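You operate a simulated robot arm through the tools that you are given. There is no shell and no other tool.

The job below is to be done with a simulated robot arm. You get a single attempt, and the scene is never put back.

## Task
Finish the four-dot head: clamp the keeper over the black bearing and the horn bracket at one dot.
Fine: both knobs, blue and grey, are slack; turn each one tight once its part is in place.

The check looks at the end state, three seconds after you hand in, the way a careful person would. Anything else that was tipped, shoved, dropped, spilled or broken makes it a failure.

## Robot
A 6-joint arm with a two-finger gripper, fixed in place. Base frame: the origin is on the floor under the middle of its stand, x ahead of it, y to its left, z up. Readings come in m, rad, newtons and seconds.
With the tool pointing down near the work surface it reaches from about 0.32 to 0.68 m from the base axis. Its first joint turns from -1.152 to 1.152 rad. Payload 2.45 kg.
The TCP is the grasp point between the finger pads, 0.03 m short of the fingertips. In the tool frame z runs along the fingers and y along their closing line. The gripper opens to 0.106 m; its body begins 0.079 m behind the TCP.
Orientation is that of the tool frame in the base frame, as a unit quaternion [x, y, z, w]. With the fingers straight down and closing along the base's y, the tool's x points along the base's -x, its y along +y and its z along -z.

## Interface
- The arm moves only by the tool play_rows. Its argument "series" is a list of rows, each an object of numbers (a shift or turn left out is 0, a gripper value left out holds the last): "dx", "dy", "dz": the shift along the tool's x, y, z in m; "rx", "ry", "rz": the turn, a rotation vector about the tool's x, y, z in rad; "hand": the finger opening in m, from 0 to 0.106. In form: [{"dx": .., "dy": .., "dz": .., "rx": .., "ry": .., "rz": .., "hand": ..}, ...]. A call has 1 to 20 rows; each row is the pose to reach, as a shift and turn from the pose commanded when the call began, along the tool's axes at that moment. Each row takes 0.2 s and may step no farther than 0.05 m and 0.15 rad from the row before; otherwise, or with a gripper value out of range, the whole call is refused. A pose out of reach is approached as far as the arm can. The call stops where the force on the tool passes 60 N (or 10 N more than at its start, if that is more) or the arm is blocked; 0.2 s more then pass. Each finger travels about 0.153 m/s and halts on what it meets, pressing with about 21 N; the grip force reading is that of the motor and also rises with nothing between the fingers. The clock runs only during rows and for 0.2 s after the last one: add rows that repeat a pose to give the fingers time. The reply holds the time, the measured pose of the TCP, the force on the tool along the base axes, the opening and the grip force, in the units named above and with some noise, with the torque about the TCP (base axes, N m) and any sound that the robot's microphone picked up.
- Cameras (640 x 400 px; columns grow to the right, rows downward): "scene" is fixed at [0.0556, 0.4259, 1.4163]; the picture's right is [-0.76, -0.65, 0.00], its down [-0.30, 0.35, -0.89] and it looks along [0.57, -0.68, -0.47] (base axes); focal length 313 px, centre (320, 200). "wrist" rides on the gripper at [0.076, -0.002, -0.106] in the tool frame; the picture's right is [0.02, 1.00, 0.00], its down [-0.78, 0.02, -0.62] and it looks along [-0.62, 0.01, 0.78] (tool axes); focal length 247 px, centre (320, 200).
- snapshot(camera): a new picture of that camera. The clock stands still meanwhile.
- probe_pixels(camera, pixels): for up to 12 pixels [column, row] of the newest picture of that camera ("zoom" is the newest enlarged one), the place [x, y, z] in the base frame of the surface seen there, good to about 0.002 m, but the place of the scene camera against the robot may be out by one fixed shift of up to 0.018 m in any direction. The clock stands still meanwhile.
- zoom(camera, box): a new picture of the part [left, top, right, bottom] of that camera's present view, enlarged. The clock stands still meanwhile.
- sign_off(): hands the job in; it is judged then, once.

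Unless the task says otherwise, let go and move clear before handing in.

The tools are called after "Call:" as a command line: name --argument value ..., lists and objects as JSON in quotes. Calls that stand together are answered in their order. play_rows: Moves the arm, as the interface text tells. Its arguments: {"type":"object","properties":{"series":{"type":"array"}},"required":["series"]} The other tools are called the same way: snapshot (camera) takes a picture; probe_pixels (camera, pixels) gives the place of the surface under pixels of a picture; zoom (camera, box) takes an enlarged picture of a part of a camera's view; sign_off () hands the job in.

At the start:

```text
clock: 0.0
tool_pos: [0.287, 0.1213, 1.2713]
tool_rot: [-0.001, 1.0, 0.001, 0.001]
contact_force: [-0.3, 1.4, 0.1]
torque: [-0.02, 0.03, -0.01]
finger_gap: 0.106
grip_force: 0.1
```

scene: 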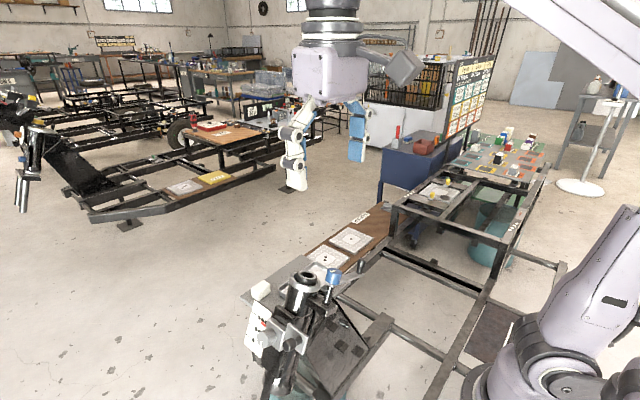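
wrist: 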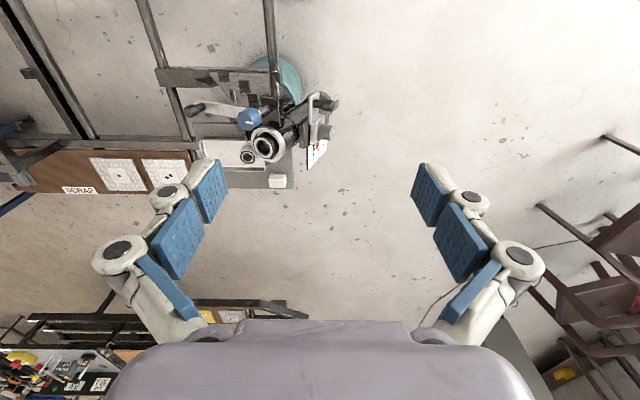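

The scene shows a frame with a head-like fixture at about (290,320) with a blue knob at (333,277), and a table with parts at about (490,160). I'll enlarge several parts to understand the layout.

Call:
zoom --camera "scene" --box '[220, 240, 400, 400]'

Call:
zoom --camera "scene" --box '[380, 110, 560, 240]'

Call:
zoom --camera "wrist" --box '[140, 40, 380, 200]'

Call:
zoom --camera "scene" --box '[360, 30, 520, 160]'

```text
2.50 times, centred on (310, 320) of scene
```

zoom: 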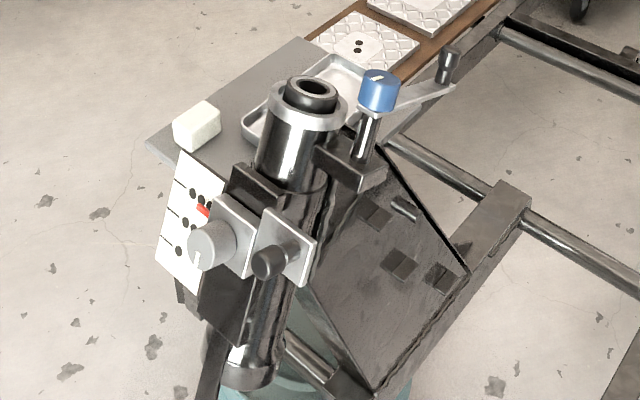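

```text
3.08 times, centred on (470, 175) of scene
```

zoom: 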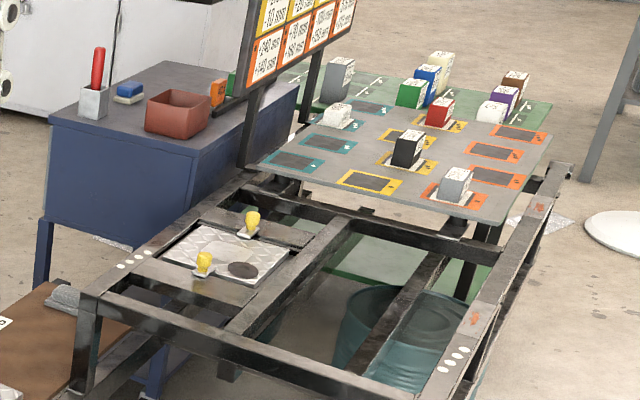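

```text
2.50 times, centred on (260, 120) of wrist
```

zoom: 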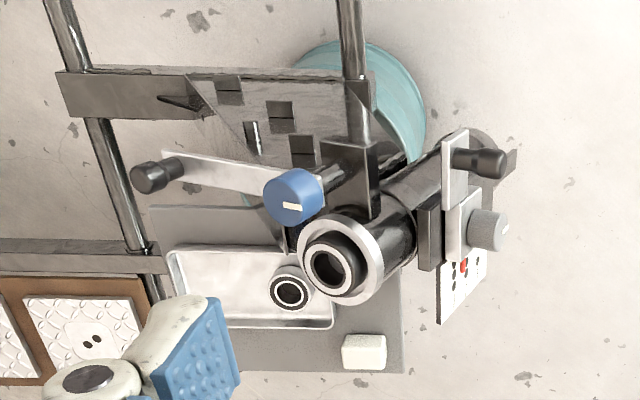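

```text
3.08 times, centred on (440, 95) of scene
```

zoom: 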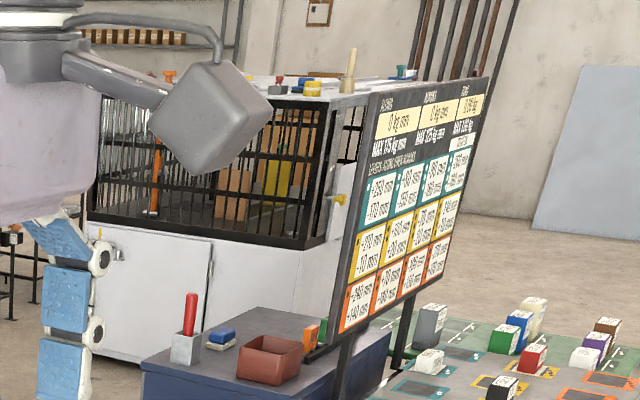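

The head near (300,310) has a tube with black ring, a swing arm with a blue-knob post, and a grey knob beside a dotted scale. I need to confirm which head is "four-dot" and what the other pieces are, so I'll enlarge more.

Call:
zoom --camera "scene" --box '[235, 290, 325, 350]'

Call:
zoom --camera "scene" --box '[270, 255, 370, 320]'

Call:
zoom --camera "wrist" --box '[180, 85, 360, 195]'

Call:
zoom --camera "scene" --box '[0, 80, 160, 220]'

Call:
zoom --camera "scene" --box '[150, 90, 310, 220]'

Call:
zoom --camera "scene" --box '[300, 190, 400, 270]'

Call:
zoom --camera "scene" --box '[380, 160, 480, 240]'

Call:
zoom --camera "scene" --box '[440, 50, 510, 140]'

```text
6.67 times, centred on (280, 320) of scene
```

zoom: 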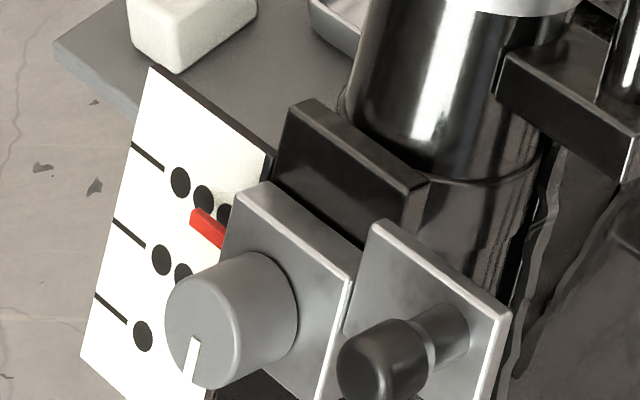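

```text
6.15 times, centred on (320, 288) of scene
```

zoom: 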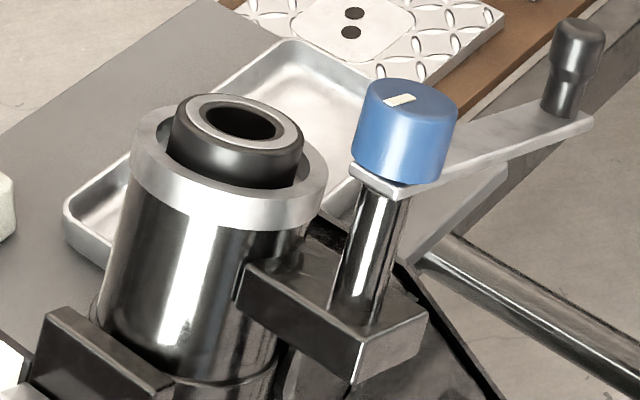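

```text
3.56 times, centred on (270, 140) of wrist
```

zoom: 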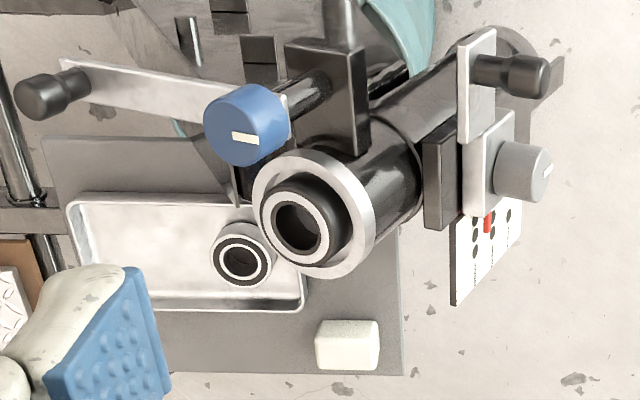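

```text
2.86 times, centred on (80, 150) of scene
```

zoom: 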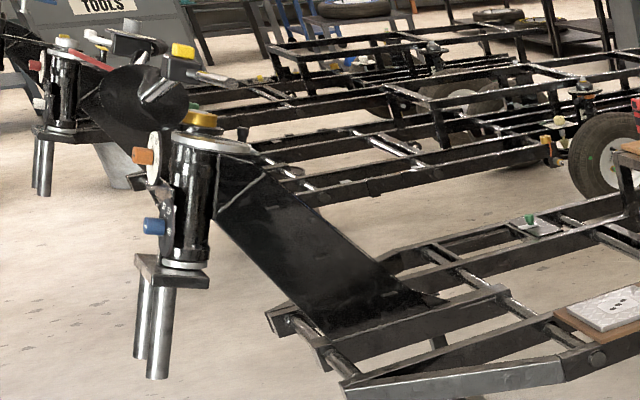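

```text
3.08 times, centred on (230, 155) of scene
```

zoom: 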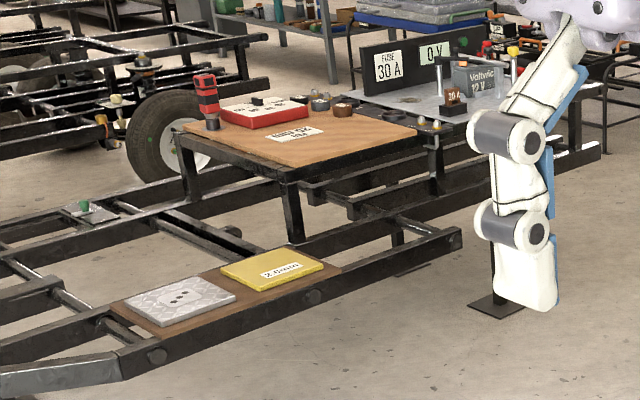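

```text
5.00 times, centred on (350, 230) of scene
```

zoom: 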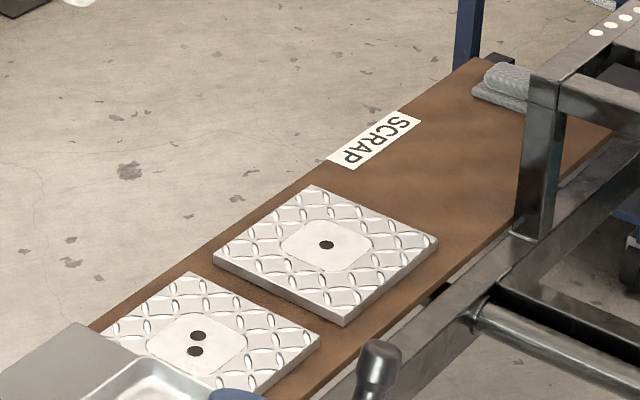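

```text
5.00 times, centred on (430, 200) of scene
```

zoom: 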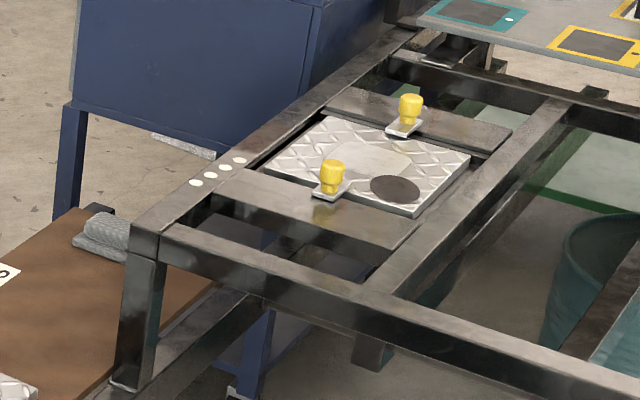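

```text
4.44 times, centred on (475, 95) of scene
```

zoom: 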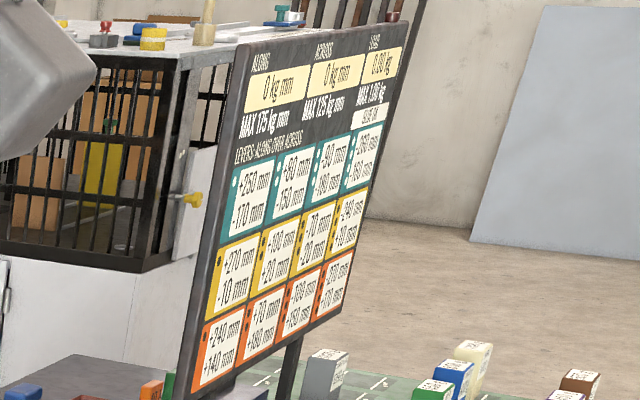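

The four white dots on the near frame's rail (zoom px ~(195,183)-(240,160)) suggest this nearby head is the four-dot one; the scale's pointer (red) sits between three and two dots. I'll probe the main points with the wrist camera to get the geometry.

Call:
snapshot --camera "wrist"

Call:
probe_pixels --camera "wrist" --pixels '[[249, 117], [265, 145], [277, 150], [247, 155], [190, 110], [277, 182], [302, 129], [318, 100], [310, 160], [231, 165], [225, 115], [320, 132]]'

Call:
zoom --camera "wrist" --box '[225, 120, 295, 170]'

Call:
zoom --camera "wrist" --box '[290, 85, 350, 175]'

```text
taken
```

wrist: 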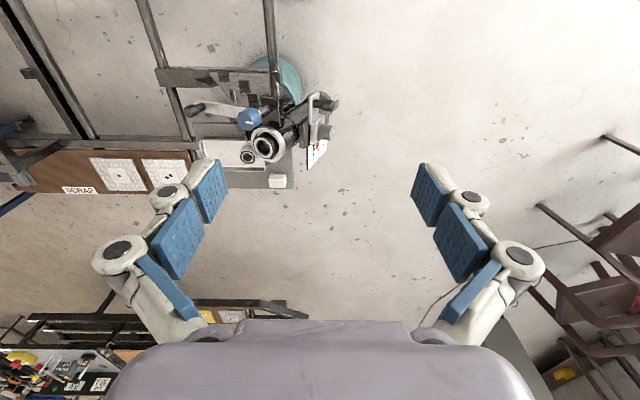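

```text
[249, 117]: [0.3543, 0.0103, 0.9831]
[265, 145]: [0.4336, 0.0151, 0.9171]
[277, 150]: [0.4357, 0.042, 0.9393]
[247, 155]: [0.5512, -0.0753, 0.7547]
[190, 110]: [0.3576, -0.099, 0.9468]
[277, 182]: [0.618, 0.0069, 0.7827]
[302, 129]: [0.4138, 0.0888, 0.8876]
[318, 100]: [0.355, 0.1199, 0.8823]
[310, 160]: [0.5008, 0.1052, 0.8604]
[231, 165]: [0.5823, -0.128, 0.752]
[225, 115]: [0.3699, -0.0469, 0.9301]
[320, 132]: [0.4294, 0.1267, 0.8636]
```

```text
8.00 times, centred on (260, 145) of wrist
```

zoom: 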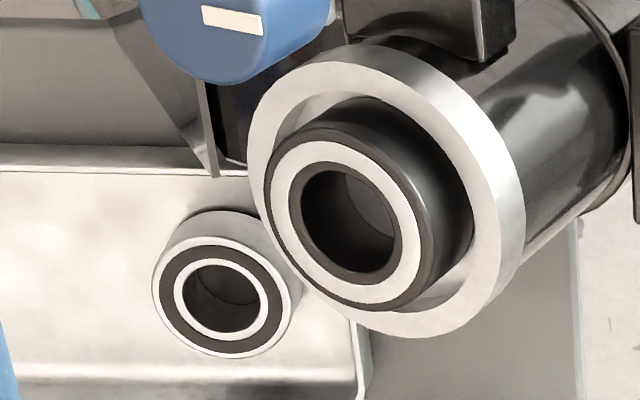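

```text
4.44 times, centred on (320, 130) of wrist
```

zoom: 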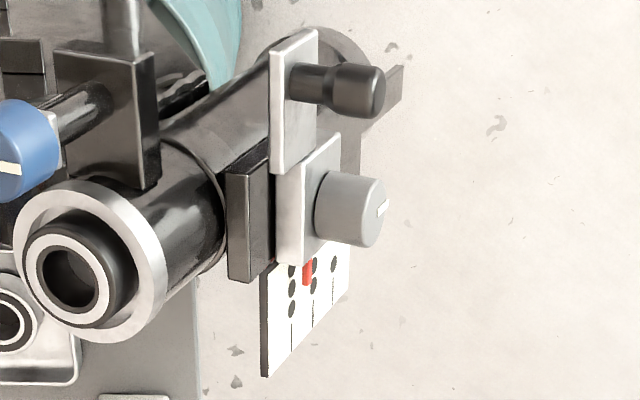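

The head's bearing (wrist zoom centre ~(345,220)) is black outside and stands proud of the silver cup; the tray one is steel-cased. I'll probe the head in detail from the scene camera for relative geometry.

Call:
zoom --camera "scene" --box '[270, 255, 370, 320]'

Call:
probe_pixels --camera "zoom" --pixels '[[195, 130], [240, 100], [290, 128], [240, 150], [145, 130], [310, 165], [400, 100], [380, 190], [580, 40], [580, 120], [480, 150], [370, 175]]'

Call:
zoom --camera "scene" --box '[235, 290, 335, 355]'

Call:
probe_pixels --camera "zoom" --pixels '[[140, 155], [120, 230], [100, 300], [200, 210], [250, 250], [205, 300], [185, 340], [290, 210], [390, 350], [440, 320], [390, 215], [470, 290]]'

```text
6.15 times, centred on (320, 288) of scene
```

zoom: 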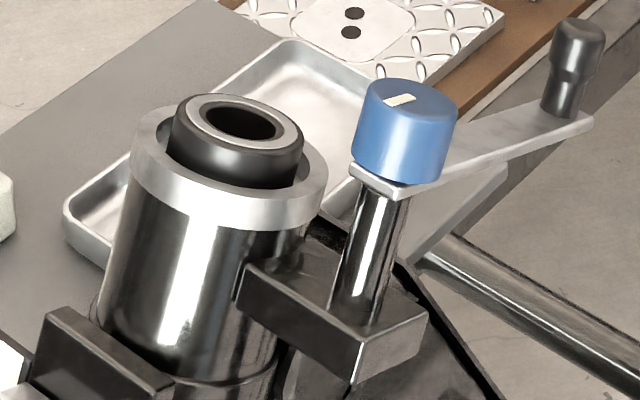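

```text
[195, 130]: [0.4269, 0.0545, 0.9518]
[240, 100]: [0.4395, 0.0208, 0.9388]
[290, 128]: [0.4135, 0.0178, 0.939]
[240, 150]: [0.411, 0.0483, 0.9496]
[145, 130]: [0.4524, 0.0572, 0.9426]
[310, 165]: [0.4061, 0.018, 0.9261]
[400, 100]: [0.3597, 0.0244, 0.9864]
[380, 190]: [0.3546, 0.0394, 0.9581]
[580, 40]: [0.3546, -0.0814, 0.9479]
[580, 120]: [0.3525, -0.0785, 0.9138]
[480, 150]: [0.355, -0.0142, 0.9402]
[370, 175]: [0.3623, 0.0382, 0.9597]
```

```text
6.15 times, centred on (285, 322) of scene
```

zoom: 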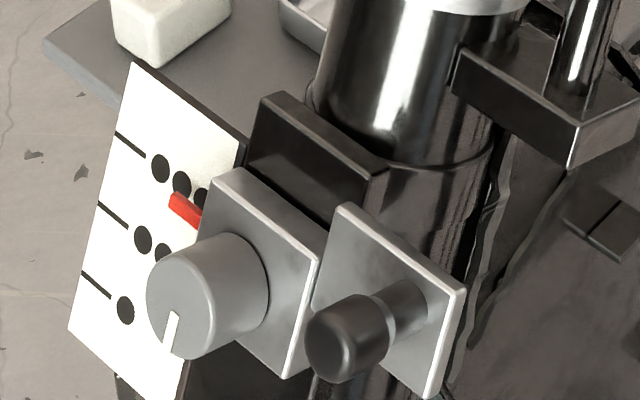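

```text
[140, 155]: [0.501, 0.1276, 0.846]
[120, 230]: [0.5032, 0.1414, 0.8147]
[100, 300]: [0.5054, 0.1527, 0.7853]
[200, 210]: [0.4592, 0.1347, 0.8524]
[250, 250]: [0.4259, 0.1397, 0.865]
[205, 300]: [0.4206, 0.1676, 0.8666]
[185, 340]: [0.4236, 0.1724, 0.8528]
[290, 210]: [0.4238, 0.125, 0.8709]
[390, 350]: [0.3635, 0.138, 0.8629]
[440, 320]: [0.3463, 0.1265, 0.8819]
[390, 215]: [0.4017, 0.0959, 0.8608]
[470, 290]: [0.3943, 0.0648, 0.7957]
```

The tube axis leans about 22° (dot lines run from [0.501,0.128,0.846] to [0.505,0.153,0.785]), the pointer is near three dots, and the keeper hangs over empty space toward −y. I'll swing the tool to face the bracket from the front, staying well clear, to get an accurate wrist view.

Call:
play_rows --series '[{"dy": 0.025, "rx": 0.1, "dz": 0.0}, {"dy": 0.055, "rx": 0.24, "dz": 0.01}, {"dy": 0.085, "rx": 0.38, "dz": 0.03}, {"dy": 0.115, "rx": 0.52, "dz": 0.055}, {"dy": 0.14, "rx": 0.66, "dz": 0.085}, {"dy": 0.16, "rx": 0.8, "dz": 0.12}, {"dy": 0.18, "rx": 0.94, "dz": 0.155, "dx": -0.01}, {"dy": 0.19, "rx": 1.07, "dz": 0.19, "dx": -0.02}, {"dy": 0.199, "rx": 1.18, "dz": 0.225, "dx": -0.03}, {"dy": 0.199, "rx": 1.18, "dz": 0.26, "dx": -0.043}, {"dy": 0.199, "rx": 1.18, "dz": 0.29, "dx": -0.043}, {"dy": 0.199, "rx": 1.18, "dz": 0.31, "dx": -0.043}]'

Call:
snapshot --camera "wrist"

Call:
snapshot --camera "scene"

```text
clock: 2.6
tool_pos: [0.4893, 0.1786, 0.9619]
tool_rot: [-0.048, 0.854, -0.513, 0.071]
contact_force: [0.7, 0.9, 0.1]
torque: [-0.03, 0.02, -0.01]
finger_gap: 0.1062
grip_force: 0.0
out of reach, approached as far as the arm can: row 5, 6, 7, 8, 9, 10, 11, 12
```

```text
taken
```

wrist: 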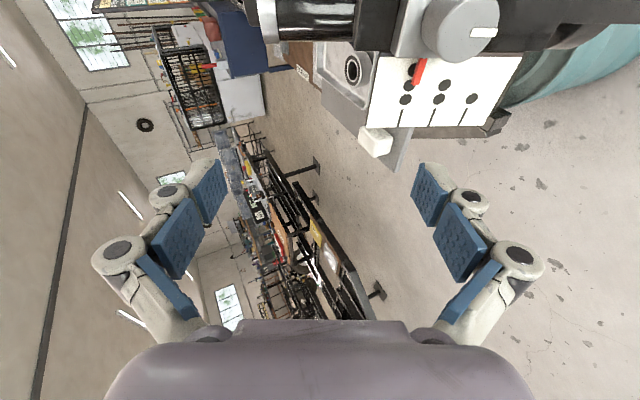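

```text
taken
```

scene: 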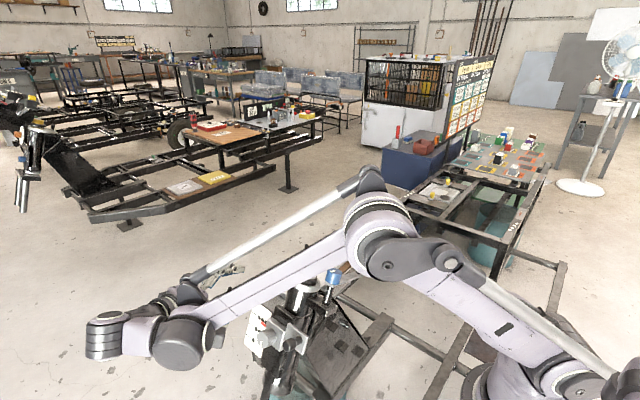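

The arm could not reach that pose fully (rows 5–12 flagged) and the forearm now passes over the head, though no contact force shows. I'll probe the arm's own joints in the scene picture (elbow ~(385,240), wrist ~(180,345)) to understand its limits before moving again.

Call:
probe_pixels --camera "scene" --pixels '[[375, 215], [385, 262], [300, 270], [240, 305], [180, 345], [105, 335], [200, 290], [440, 260], [500, 320], [333, 277], [300, 290], [560, 380]]'

Call:
zoom --camera "scene" --box '[60, 240, 340, 400]'

Call:
zoom --camera "wrist" --box '[240, 0, 540, 180]'

```text
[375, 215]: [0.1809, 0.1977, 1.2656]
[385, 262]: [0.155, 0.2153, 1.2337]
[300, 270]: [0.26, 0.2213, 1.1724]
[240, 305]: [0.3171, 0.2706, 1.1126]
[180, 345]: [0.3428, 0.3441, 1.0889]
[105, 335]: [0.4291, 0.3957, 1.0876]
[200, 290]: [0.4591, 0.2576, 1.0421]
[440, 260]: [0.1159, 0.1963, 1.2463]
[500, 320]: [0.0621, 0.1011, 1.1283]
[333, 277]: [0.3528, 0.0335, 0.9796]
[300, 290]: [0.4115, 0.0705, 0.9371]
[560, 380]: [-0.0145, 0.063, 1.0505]
```

```text
2.29 times, centred on (200, 320) of scene
```

zoom: 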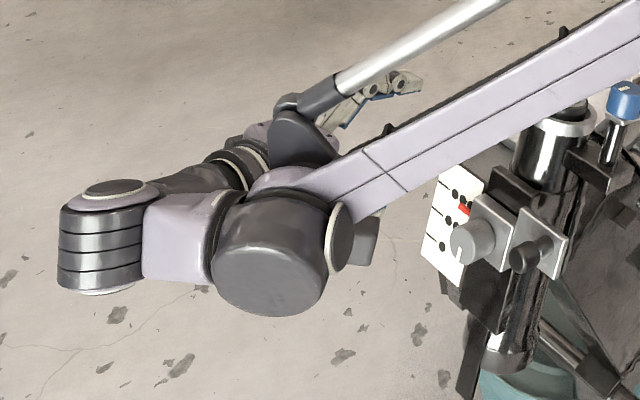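

```text
2.13 times, centred on (390, 90) of wrist
```

zoom: 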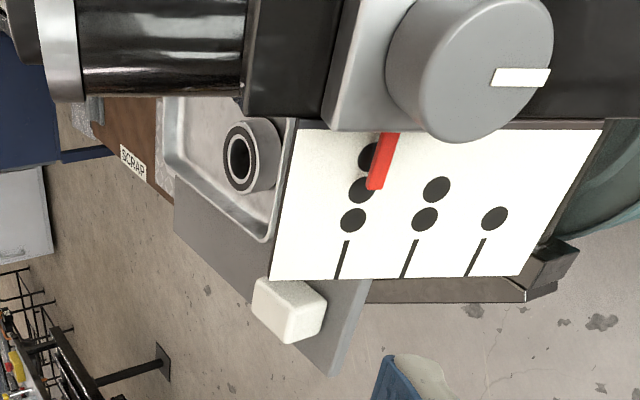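

The wrist view (zoom px (342,258), (410,258), (477,258) are the three-, two-, one-dot lines) shows the red pointer just at the three-dot side. I'll make a small back-off to learn whether commands now count from the measured pose or the unreachable one.

Call:
play_rows --series '[{"dz": -0.02}, {"dz": -0.02}]'

```text
clock: 3.2
tool_pos: [0.492, 0.1873, 0.9743]
tool_rot: [-0.05, 0.855, -0.511, 0.074]
contact_force: [1.3, 0.7, 0.7]
torque: [0.0, -0.02, 0.0]
finger_gap: 0.106
grip_force: 0.1
out of reach, approached as far as the arm can: row 1, 2
```

The result is still flagged out of reach, so commands count from the unreachable pose. I'll step partway toward a reachable pose (larger x, smaller y) and check.

Call:
play_rows --series '[{"dx": -0.03, "dy": 0.005, "dz": 0.02}, {"dx": -0.06, "dy": 0.01, "dz": 0.04}]'

```text
clock: 3.8
tool_pos: [0.5577, 0.1665, 0.9513]
tool_rot: [-0.047, 0.855, -0.512, 0.072]
contact_force: [0.5, -0.3, -1.0]
torque: [0.0, 0.0, -0.05]
finger_gap: 0.106
grip_force: 0.2
```

Now the move was exactly as commanded from the measured pose, so shifts count from where the arm really is. I'll go back up to a tool-down pose at about (0.45, 0.22, 1.08), well above everything.

Call:
play_rows --series '[{"dx": 0.022, "dy": -0.022, "dz": -0.031}, {"dx": 0.044, "dy": -0.044, "dz": -0.0625, "rx": -0.134, "ry": 0.019, "rz": 0.012}, {"dx": 0.066, "dy": -0.066, "dz": -0.094, "rx": -0.269, "ry": 0.038, "rz": 0.025}, {"dx": 0.0881, "dy": -0.0876, "dz": -0.1249, "rx": -0.403, "ry": 0.057, "rz": 0.037}, {"dx": 0.0881, "dy": -0.0876, "dz": -0.1249, "rx": -0.538, "ry": 0.0755, "rz": 0.049}, {"dx": 0.0881, "dy": -0.0876, "dz": -0.1249, "rx": -0.672, "ry": 0.094, "rz": 0.062}, {"dx": 0.0881, "dy": -0.0876, "dz": -0.1249, "rx": -0.807, "ry": 0.113, "rz": 0.074}, {"dx": 0.0881, "dy": -0.0876, "dz": -0.1249, "rx": -0.941, "ry": 0.132, "rz": 0.086}, {"dx": 0.0881, "dy": -0.0876, "dz": -0.1249, "rx": -1.0755, "ry": 0.151, "rz": 0.0987}]'

```text
clock: 5.8
tool_pos: [0.4494, 0.2199, 1.08]
tool_rot: [-0.001, 1.0, 0.0, -0.001]
contact_force: [-0.4, 0.0, 0.2]
torque: [0.01, 0.02, 0.02]
finger_gap: 0.106
grip_force: 0.0
```

The arm is now tool-down at (0.449, 0.220, 1.080). I'll roll the tool 90° so the wrist camera looks at the head from the front (+y side).

Call:
play_rows --series '[{"rz": 0.14, "dx": 0.004, "dy": 0.006, "dz": 0.004}, {"rz": 0.28, "dx": 0.008, "dy": 0.012, "dz": 0.008}, {"rz": 0.42, "dx": 0.012, "dy": 0.018, "dz": 0.012}, {"rz": 0.56, "dx": 0.016, "dy": 0.024, "dz": 0.016}, {"rz": 0.7, "dx": 0.02, "dy": 0.03, "dz": 0.02}, {"rz": 0.84, "dx": 0.024, "dy": 0.036, "dz": 0.024}, {"rz": 0.98, "dx": 0.028, "dy": 0.042, "dz": 0.028}, {"rz": 1.12, "dx": 0.032, "dy": 0.048, "dz": 0.032}, {"rz": 1.26, "dx": 0.036, "dy": 0.054, "dz": 0.036}, {"rz": 1.4, "dx": 0.039, "dy": 0.061, "dz": 0.04}, {"rz": 1.5, "dx": 0.039, "dy": 0.061, "dz": 0.043}, {"rz": 1.5708, "dx": 0.039, "dy": 0.061, "dz": 0.043}]'

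Call:
snapshot --camera "wrist"

Call:
snapshot --camera "scene"

```text
clock: 8.4
tool_pos: [0.4103, 0.2811, 1.0365]
tool_rot: [0.707, 0.707, -0.001, 0.0]
contact_force: [0.2, -0.1, 0.3]
torque: [0.0, 0.0, 0.01]
finger_gap: 0.1062
grip_force: 0.1
```

```text
taken
```

wrist: 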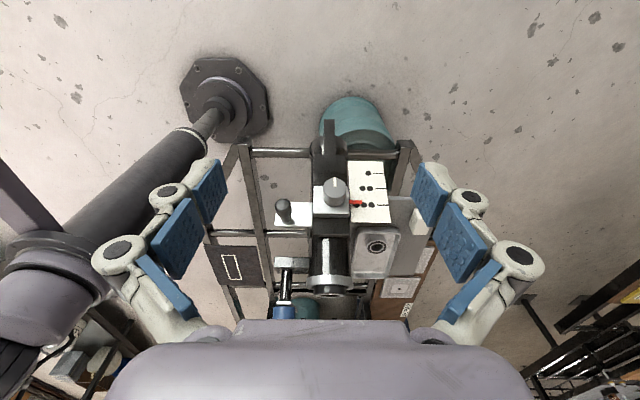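

```text
taken
```

scene: 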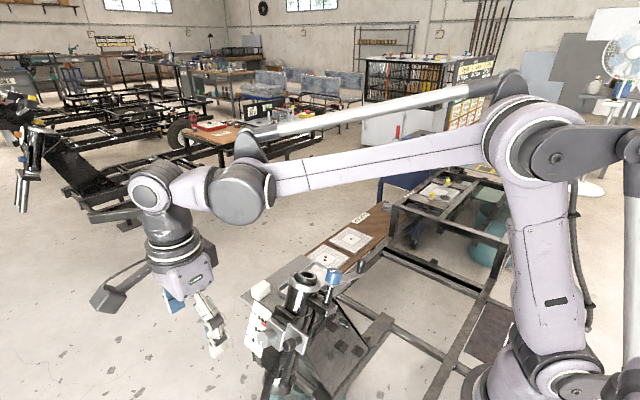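

Excellent frontal view: knob at (334,192), peg at (284,212), pointer at (358,203) on the three-dot row, one-dot row at (368,172). I'll zoom in and probe accurately with this camera.

Call:
zoom --camera "wrist" --box '[260, 140, 420, 240]'

Call:
probe_pixels --camera "zoom" --pixels '[[290, 175], [300, 230], [250, 245], [300, 285], [90, 255], [100, 300], [160, 300], [380, 250], [500, 258], [490, 190], [480, 125], [400, 245]]'

Call:
zoom --camera "wrist" --box '[250, 220, 410, 320]'

Call:
probe_pixels --camera "zoom" --pixels '[[290, 230], [270, 275], [310, 290], [350, 285], [140, 180], [170, 160], [150, 230], [130, 380], [500, 110], [330, 200], [240, 150], [390, 270]]'

```text
4.00 times, centred on (340, 190) of wrist
```

zoom: 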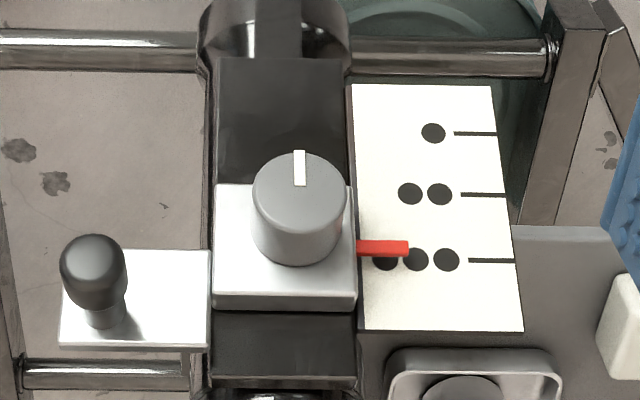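

```text
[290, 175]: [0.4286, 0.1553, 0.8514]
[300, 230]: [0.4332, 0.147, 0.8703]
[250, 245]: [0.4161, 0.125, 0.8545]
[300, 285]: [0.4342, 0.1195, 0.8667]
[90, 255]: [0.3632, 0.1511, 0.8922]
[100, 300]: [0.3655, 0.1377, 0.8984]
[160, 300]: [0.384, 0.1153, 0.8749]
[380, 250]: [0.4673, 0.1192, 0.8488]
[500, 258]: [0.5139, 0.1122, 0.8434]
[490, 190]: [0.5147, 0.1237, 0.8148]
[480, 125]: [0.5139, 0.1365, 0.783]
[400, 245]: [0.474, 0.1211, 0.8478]
```

```text
4.00 times, centred on (330, 270) of wrist
```

zoom: 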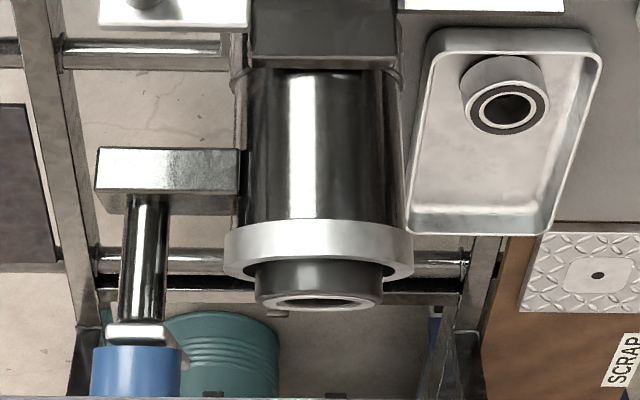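

```text
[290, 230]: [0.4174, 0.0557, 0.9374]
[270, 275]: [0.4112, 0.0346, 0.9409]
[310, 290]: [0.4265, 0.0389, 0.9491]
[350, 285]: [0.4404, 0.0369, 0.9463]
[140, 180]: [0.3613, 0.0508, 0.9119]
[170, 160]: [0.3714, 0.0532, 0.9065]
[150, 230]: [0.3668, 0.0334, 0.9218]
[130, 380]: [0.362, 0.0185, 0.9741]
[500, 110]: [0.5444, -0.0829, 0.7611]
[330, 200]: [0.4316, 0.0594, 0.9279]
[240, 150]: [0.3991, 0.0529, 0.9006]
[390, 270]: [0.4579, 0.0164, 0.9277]
```

Wrist-camera readings: dot lines at [0.514,0.112,0.843], [0.515,0.124,0.815], [0.514,0.137,0.783]; pointer ~1–2 mm above the three-dot line, so the bracket must slide ≈0.066 m down the tube. The peg sits near (0.359, 0.15, 0.895). I'll hover above the peg with the fingers partly closed.

Call:
play_rows --series '[{"dx": -0.033, "dy": -0.013, "dz": 0.0, "hand": 0.045}, {"dx": -0.066, "dy": -0.026, "dz": 0.005, "hand": 0.045}, {"dx": -0.099, "dy": -0.039, "dz": 0.015, "hand": 0.045}, {"dx": -0.125, "dy": -0.0513, "dz": 0.03, "hand": 0.045}, {"dx": -0.1311, "dy": -0.0513, "dz": 0.0465, "hand": 0.045}, {"dx": -0.1311, "dy": -0.0513, "dz": 0.0465, "hand": 0.045}]'

Call:
snapshot --camera "wrist"

Call:
zoom --camera "scene" --box '[200, 200, 400, 360]'

```text
clock: 9.8
tool_pos: [0.3583, 0.1497, 0.9912]
tool_rot: [0.707, 0.707, -0.001, 0.0]
contact_force: [-0.5, 0.7, 0.1]
torque: [0.01, -0.01, 0.03]
finger_gap: 0.0449
grip_force: 0.1
```

```text
taken
```

wrist: 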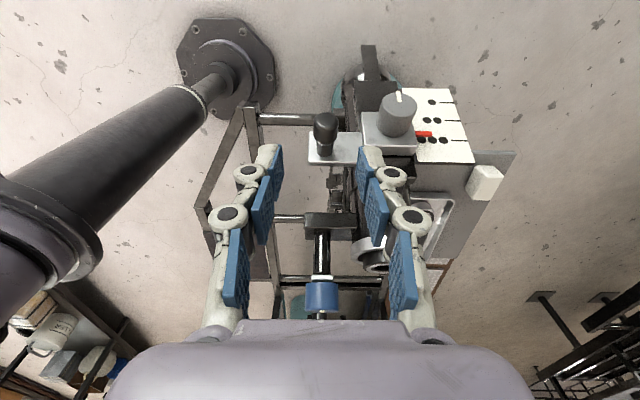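

```text
2.50 times, centred on (300, 280) of scene
```

zoom: 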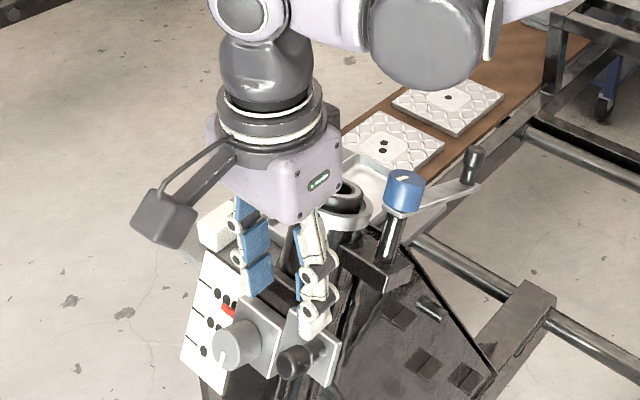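

The peg (325,125) lies between the fingers' line of approach; the right finger must go between it and the knob (395,115). I'll probe the peg precisely before descending.

Call:
zoom --camera "wrist" --box '[280, 80, 440, 180]'

Call:
probe_pixels --camera "zoom" --pixels '[[180, 140], [180, 190], [145, 185], [215, 185], [180, 230], [180, 265], [178, 285], [480, 110], [470, 190], [440, 260], [250, 270], [575, 215]]'

```text
4.00 times, centred on (360, 130) of wrist
```

zoom: 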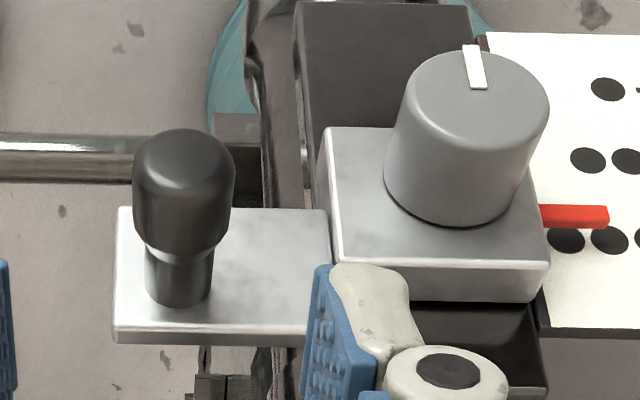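

```text
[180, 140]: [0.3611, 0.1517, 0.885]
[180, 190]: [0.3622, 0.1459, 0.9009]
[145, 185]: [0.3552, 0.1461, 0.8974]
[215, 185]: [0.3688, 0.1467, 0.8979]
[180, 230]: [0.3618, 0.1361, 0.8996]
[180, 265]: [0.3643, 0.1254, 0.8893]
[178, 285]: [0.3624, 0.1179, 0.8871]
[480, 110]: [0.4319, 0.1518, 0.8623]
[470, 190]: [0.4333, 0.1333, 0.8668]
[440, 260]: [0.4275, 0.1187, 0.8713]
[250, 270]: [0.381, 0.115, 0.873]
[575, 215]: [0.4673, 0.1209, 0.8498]
```

Peg centre comes out at x≈0.362, y≈0.143, z≈0.890 (head radius ~11 mm), clear of the plate and knob. I'll narrow the fingers to 0.036 and descend around it, then close.

Call:
play_rows --series '[{"dy": 0.0037, "dx": -0.0042, "dz": 0.02, "hand": 0.036}, {"dy": 0.0037, "dx": -0.0042, "dz": 0.045, "hand": 0.036}, {"dy": 0.0037, "dx": -0.0042, "dz": 0.07, "hand": 0.036}, {"dy": 0.0037, "dx": -0.0042, "dz": 0.0912, "hand": 0.036}, {"dy": 0.0037, "dx": -0.0042, "dz": 0.0912, "hand": 0.036}]'

Call:
snapshot --camera "wrist"

```text
clock: 11.0
tool_pos: [0.3628, 0.1469, 0.8995]
tool_rot: [0.707, 0.707, -0.001, 0.0]
contact_force: [-0.4, 0.8, -0.6]
torque: [0.02, 0.01, -0.01]
finger_gap: 0.0359
grip_force: 0.0
```

```text
taken
```

wrist: 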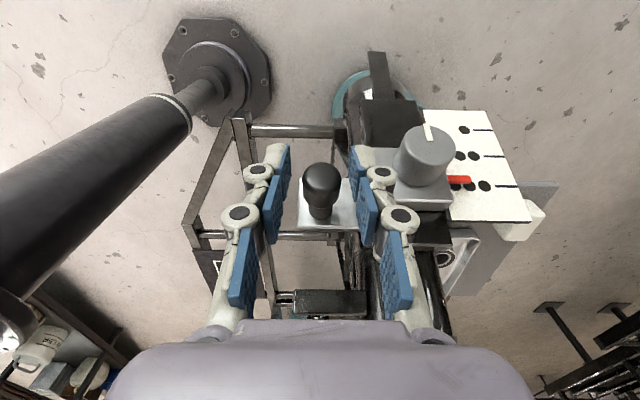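

The peg (322,190) sits centered between the fingers. I'll close on it.

Call:
play_rows --series '[{"hand": 0.025}, {"hand": 0.015}, {"hand": 0.015}]'

Call:
zoom --camera "wrist" --box '[230, 90, 550, 290]'

```text
clock: 11.8
tool_pos: [0.3641, 0.1469, 0.9]
tool_rot: [0.707, 0.707, -0.001, 0.001]
contact_force: [9.5, 0.3, -5.1]
torque: [0.1, -0.13, 0.11]
finger_gap: 0.0202
grip_force: 44.8
```

```text
2.00 times, centred on (390, 190) of wrist
```

zoom: 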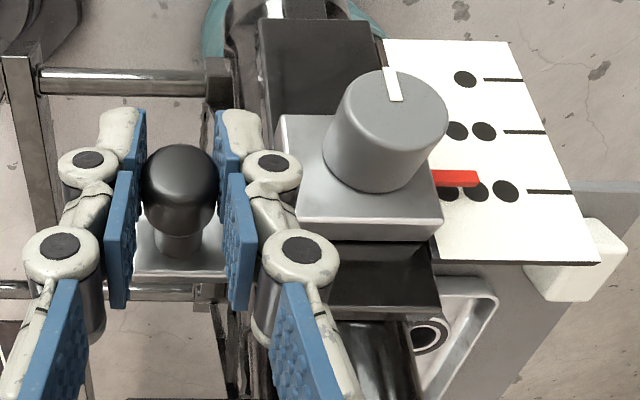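

Gripped: opening 0.0202 m with ~9.5 N sideways, so I'll shift ~2 mm in +x to relax it and begin sliding the bracket down the tube, half way first.

Call:
play_rows --series '[{"dy": 0.002, "hand": 0.01}, {"dy": 0.002, "dx": 0.0025, "dz": 0.0062}, {"dy": 0.002, "dx": 0.005, "dz": 0.0124}, {"dy": 0.002, "dx": 0.0075, "dz": 0.0186}, {"dy": 0.002, "dx": 0.01, "dz": 0.0248}, {"dy": 0.002, "dx": 0.0125, "dz": 0.031}]'

Call:
zoom --camera "wrist" --box '[230, 90, 550, 290]'

```text
clock: 13.2
tool_pos: [0.3641, 0.1592, 0.8685]
tool_rot: [0.706, 0.708, -0.001, -0.002]
contact_force: [-5.1, 18.7, 9.3]
torque: [-0.49, 0.07, -0.03]
finger_gap: 0.0202
grip_force: 45.0
```

```text
2.00 times, centred on (390, 190) of wrist
```

zoom: 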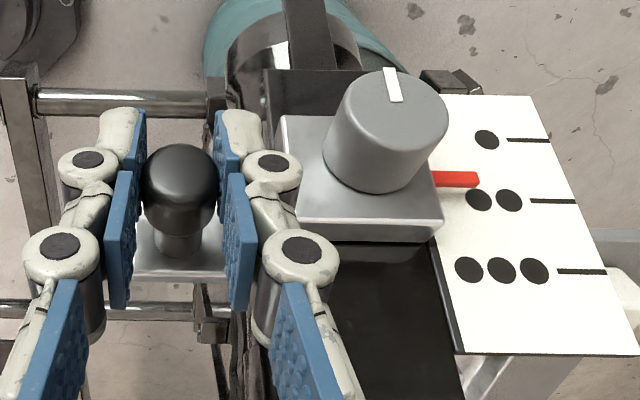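

The bracket slid to about two dots. The force (18.7 N in y) says I press slightly into the plate. I'll probe the pointer and lines in this view to refine the direction and remaining distance.

Call:
probe_pixels --camera "zoom" --pixels '[[440, 178], [455, 179], [470, 180], [515, 140], [540, 141], [535, 201], [565, 202], [570, 271], [600, 272], [480, 110], [600, 340], [395, 90]]'

```text
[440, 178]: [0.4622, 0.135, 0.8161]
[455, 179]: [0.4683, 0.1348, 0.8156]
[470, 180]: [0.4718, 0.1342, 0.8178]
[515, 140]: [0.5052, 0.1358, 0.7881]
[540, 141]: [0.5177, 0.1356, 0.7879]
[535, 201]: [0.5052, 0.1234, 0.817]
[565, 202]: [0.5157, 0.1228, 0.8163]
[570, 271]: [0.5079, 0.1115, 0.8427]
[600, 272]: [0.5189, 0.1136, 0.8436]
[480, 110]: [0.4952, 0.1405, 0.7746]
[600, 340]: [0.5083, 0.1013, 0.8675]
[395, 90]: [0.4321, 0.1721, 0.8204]
```

The lines refine the tilt to about 22.7°; the pointer is ~2.6 mm past the two-dot line, leaving ≈0.028 m to one dot. I'll continue with the corrected direction, easing 2.5 mm outward.

Call:
play_rows --series '[{"dx": 0.0023, "dz": -0.001, "dy": -0.0007}, {"dx": 0.005, "dz": 0.0055, "dy": -0.0007}, {"dx": 0.0077, "dz": 0.012, "dy": -0.0007}, {"dx": 0.0104, "dz": 0.0184, "dy": -0.0007}, {"dx": 0.0131, "dz": 0.0248, "dy": -0.0007}, {"dx": 0.0131, "dz": 0.0248, "dy": -0.0007}]'

Call:
zoom --camera "wrist" --box '[390, 100, 550, 200]'

Call:
zoom --camera "scene" --box '[235, 290, 335, 355]'

```text
clock: 14.6
tool_pos: [0.3646, 0.1698, 0.8429]
tool_rot: [0.707, 0.707, -0.002, 0.001]
contact_force: [-1.5, -7.7, 12.2]
torque: [-0.38, 0.03, -0.04]
finger_gap: 0.0202
grip_force: 44.9
```

```text
4.00 times, centred on (470, 150) of wrist
```

zoom: 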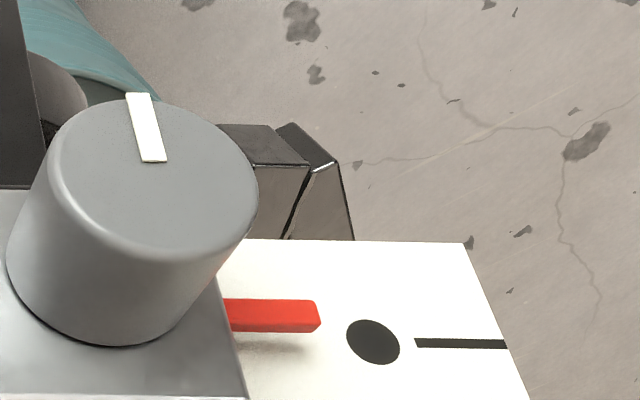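

```text
6.15 times, centred on (285, 322) of scene
```

zoom: 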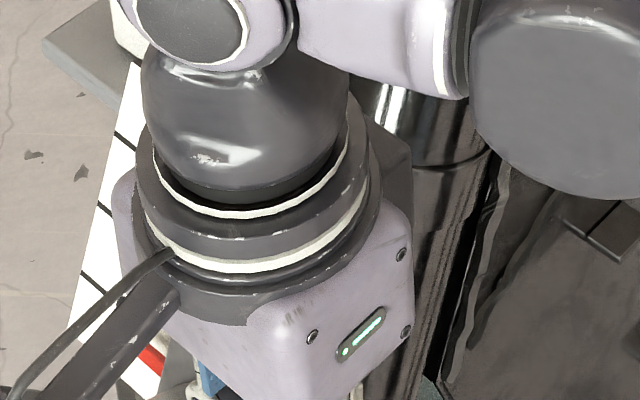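

The pointer (zoom rows 299–331) lies just above the one-dot line (row 343) in the picture, which is about what parallax predicts. I'll probe several points to confirm.

Call:
zoom --camera "wrist" --box '[390, 100, 550, 200]'

Call:
probe_pixels --camera "zoom" --pixels '[[240, 306], [270, 307], [300, 308], [250, 324], [280, 325], [305, 325], [425, 343], [450, 343], [475, 344], [495, 344], [375, 343], [430, 320]]'

```text
4.00 times, centred on (470, 150) of wrist
```

zoom: 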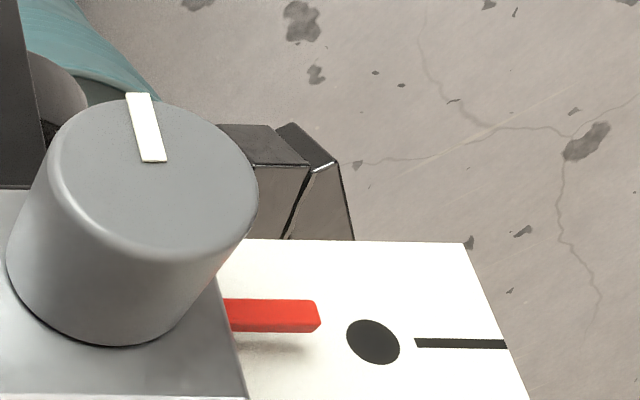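

```text
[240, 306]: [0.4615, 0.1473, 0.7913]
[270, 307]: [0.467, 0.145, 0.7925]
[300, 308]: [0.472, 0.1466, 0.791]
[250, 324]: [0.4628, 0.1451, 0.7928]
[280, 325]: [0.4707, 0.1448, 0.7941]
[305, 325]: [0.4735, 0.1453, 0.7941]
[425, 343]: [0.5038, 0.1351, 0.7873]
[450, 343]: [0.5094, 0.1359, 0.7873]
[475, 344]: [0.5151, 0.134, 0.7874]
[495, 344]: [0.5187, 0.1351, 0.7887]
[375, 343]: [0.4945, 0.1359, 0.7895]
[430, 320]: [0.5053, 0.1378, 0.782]
```

Pointer face centre s≈0.674 versus one-dot line s≈0.6746 — within 1 mm. I'll release the peg, back straight up, and look again from the front.

Call:
play_rows --series '[{"hand": 0.025}, {"hand": 0.036}, {"hand": 0.036}, {"dz": -0.03, "hand": 0.036}, {"dz": -0.07, "hand": 0.036}, {"dz": -0.11, "hand": 0.036}, {"dz": -0.13, "dx": 0.03, "dy": 0.015, "hand": 0.045}, {"dz": -0.14, "dx": 0.06, "dy": 0.03, "hand": 0.06}, {"dz": -0.14, "dx": 0.08, "dy": 0.045, "hand": 0.06}, {"dz": -0.14, "dx": 0.08, "dy": 0.045, "hand": 0.06}]'

Call:
snapshot --camera "wrist"

```text
clock: 16.8
tool_pos: [0.4084, 0.2512, 0.983]
tool_rot: [0.707, 0.707, -0.002, 0.002]
contact_force: [0.2, -0.5, -0.1]
torque: [0.02, 0.01, -0.01]
finger_gap: 0.0598
grip_force: 0.1
```

```text
taken
```

wrist: 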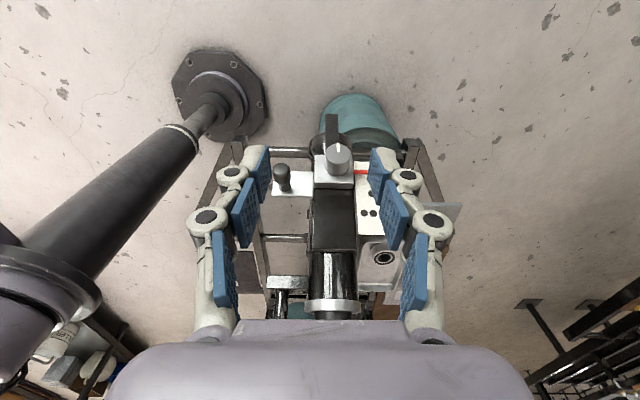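

Call:
zoom --camera "wrist" --box '[260, 110, 420, 210]'

Call:
probe_pixels --camera "zoom" --pixels '[[400, 248], [375, 247], [425, 250], [300, 150], [310, 190], [275, 170], [345, 170], [310, 225], [290, 270], [90, 245], [95, 220], [280, 265]]'

Call:
zoom --camera "scene" --box '[235, 290, 335, 355]'

```text
4.00 times, centred on (340, 160) of wrist
```

zoom: 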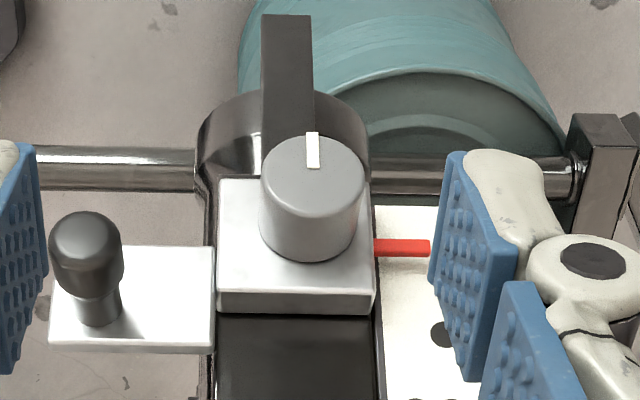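

```text
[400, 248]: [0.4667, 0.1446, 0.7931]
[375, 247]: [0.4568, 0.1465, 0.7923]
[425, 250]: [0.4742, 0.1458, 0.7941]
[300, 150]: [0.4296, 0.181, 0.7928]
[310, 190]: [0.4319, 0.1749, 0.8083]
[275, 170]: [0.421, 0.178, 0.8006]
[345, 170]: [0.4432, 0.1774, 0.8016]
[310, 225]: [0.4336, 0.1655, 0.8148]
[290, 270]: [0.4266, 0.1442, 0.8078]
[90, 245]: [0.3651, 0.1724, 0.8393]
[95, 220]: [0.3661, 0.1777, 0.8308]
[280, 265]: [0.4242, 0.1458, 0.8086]
```

```text
6.15 times, centred on (285, 322) of scene
```

zoom: 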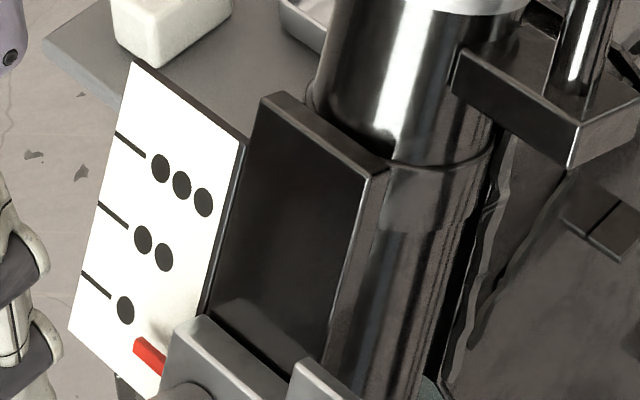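

Pointer still reads s≈0.674 after release, on the one-dot line. Grey knob now centres near x 0.432, y 0.167, z 0.797. I'll tilt the tool gradually toward the knob's axis from a clear stand-off, a few rows at a time to watch reach.

Call:
play_rows --series '[{"dy": 0.006, "dx": 0.004, "dz": 0.02, "ry": -0.14}, {"dy": 0.012, "dx": 0.008, "dz": 0.04, "ry": -0.28}, {"dy": 0.018, "dx": 0.012, "dz": 0.06, "ry": -0.42}, {"dy": 0.0236, "dx": 0.012, "dz": 0.08, "ry": -0.5}]'

```text
clock: 17.8
tool_pos: [0.432, 0.264, 0.9023]
tool_rot: [0.684, 0.686, -0.176, 0.176]
contact_force: [-0.1, 0.3, 0.6]
torque: [0.02, -0.02, 0.01]
finger_gap: 0.0604
grip_force: 0.0
```

Reachable so far at 29° tilt. Continuing the tilt in small steps.

Call:
play_rows --series '[{"ry": -0.14, "dx": 0.0096, "dz": 0.0176}, {"ry": -0.28, "dx": 0.0192, "dz": 0.0351}]'

```text
clock: 18.4
tool_pos: [0.4514, 0.2422, 0.8639]
tool_rot: [0.653, 0.663, -0.247, 0.27]
contact_force: [0.1, 0.2, 0.0]
torque: [-0.02, 0.0, -0.04]
finger_gap: 0.06
grip_force: 0.1
out of reach, approached as far as the arm can: row 2
```

Row 2 hit the arm's limit (the wrist seems unable to pass about y≈0.42), so a fully axis-aligned grip needs to happen close to the knob. I'll move to a hover at 45° tilt in line with the grey knob, which keeps the wrist inside that limit.

Call:
play_rows --series '[{"dx": -0.0033, "dy": -0.01, "dz": 0.014, "rx": 0.0177, "ry": -0.0183, "hand": 0.056}, {"dx": -0.0066, "dy": -0.0201, "dz": 0.0283, "rx": 0.0354, "ry": -0.0366, "hand": 0.056}, {"dx": -0.0066, "dy": -0.0201, "dz": 0.0283, "rx": 0.0354, "ry": -0.0366, "hand": 0.056}]'

Call:
snapshot --camera "wrist"

```text
clock: 19.2
tool_pos: [0.4436, 0.2048, 0.8472]
tool_rot: [0.653, 0.658, -0.258, 0.271]
contact_force: [-0.2, 0.1, -0.2]
torque: [0.02, -0.05, 0.0]
finger_gap: 0.0557
grip_force: 0.0
out of reach, approached as far as the arm can: row 1, 2, 3
```

```text
taken
```

wrist: 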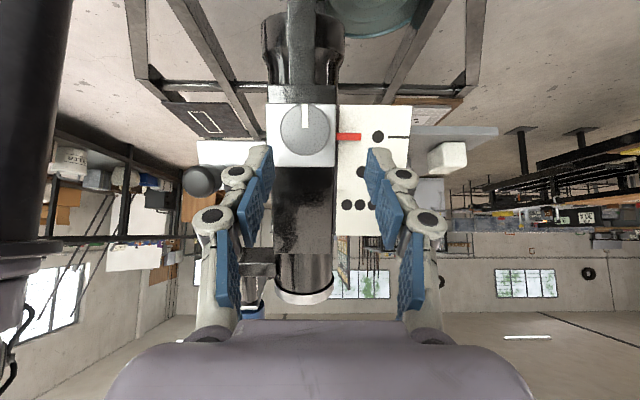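

The limit depends on how far the tool points back toward the base, so ~41° tilt is right. From the picture the knob (305,128) sits ahead, slightly left of centre; I'll shift to line up exactly with it at a 41° tilt.

Call:
play_rows --series '[{"dx": 0.0052, "dy": -0.0113, "dz": 0.001, "rx": 0.0196, "ry": 0.046, "hand": 0.056}, {"dx": 0.0052, "dy": -0.0113, "dz": 0.001, "rx": 0.0196, "ry": 0.046, "hand": 0.056}]'

Call:
snapshot --camera "wrist"

Call:
zoom --camera "wrist" --box '[170, 60, 490, 260]'

```text
clock: 19.8
tool_pos: [0.4358, 0.2037, 0.8427]
tool_rot: [0.661, 0.66, -0.255, 0.249]
contact_force: [0.2, 0.7, 0.0]
torque: [-0.02, 0.0, 0.01]
finger_gap: 0.0559
grip_force: 0.1
out of reach, approached as far as the arm can: row 1, 2
```

```text
taken
```

wrist: 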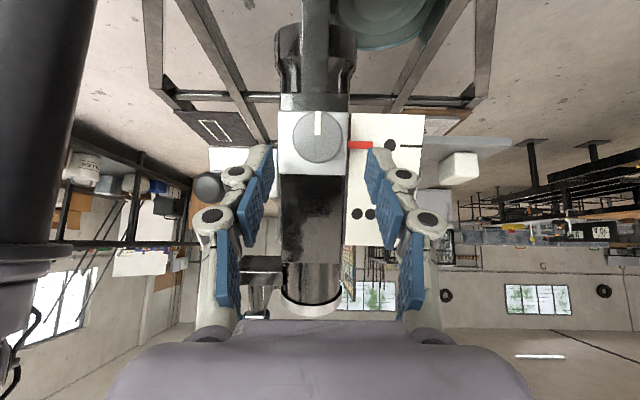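

```text
2.00 times, centred on (330, 160) of wrist
```

zoom: 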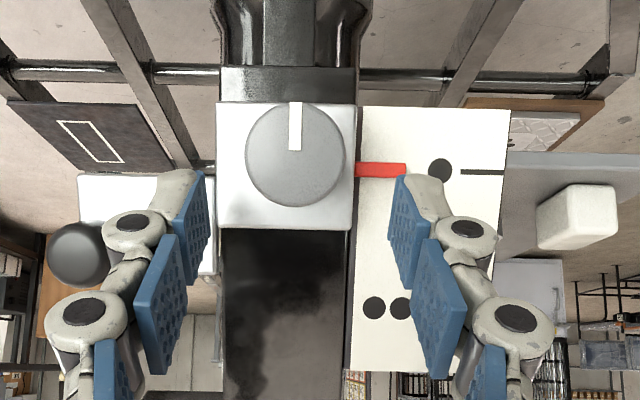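

This near-frontal view shows the red pointer (zoom row ~170) level with the one-dot line (row ~172). Now I'll probe the knob face to fix its axis precisely.

Call:
probe_pixels --camera "zoom" --pixels '[[250, 155], [342, 155], [295, 107], [295, 200], [275, 155], [320, 155], [230, 215], [340, 215], [380, 170], [465, 172], [490, 172], [75, 255]]'

```text
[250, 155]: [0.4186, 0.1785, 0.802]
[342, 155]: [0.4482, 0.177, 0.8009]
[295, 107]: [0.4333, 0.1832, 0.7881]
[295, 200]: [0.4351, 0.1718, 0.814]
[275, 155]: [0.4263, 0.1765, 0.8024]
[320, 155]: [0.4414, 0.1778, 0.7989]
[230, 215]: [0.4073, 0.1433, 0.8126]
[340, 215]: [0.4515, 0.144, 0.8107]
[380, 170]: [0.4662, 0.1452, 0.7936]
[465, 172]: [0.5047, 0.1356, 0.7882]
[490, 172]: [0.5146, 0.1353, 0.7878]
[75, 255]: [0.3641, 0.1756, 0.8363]
```

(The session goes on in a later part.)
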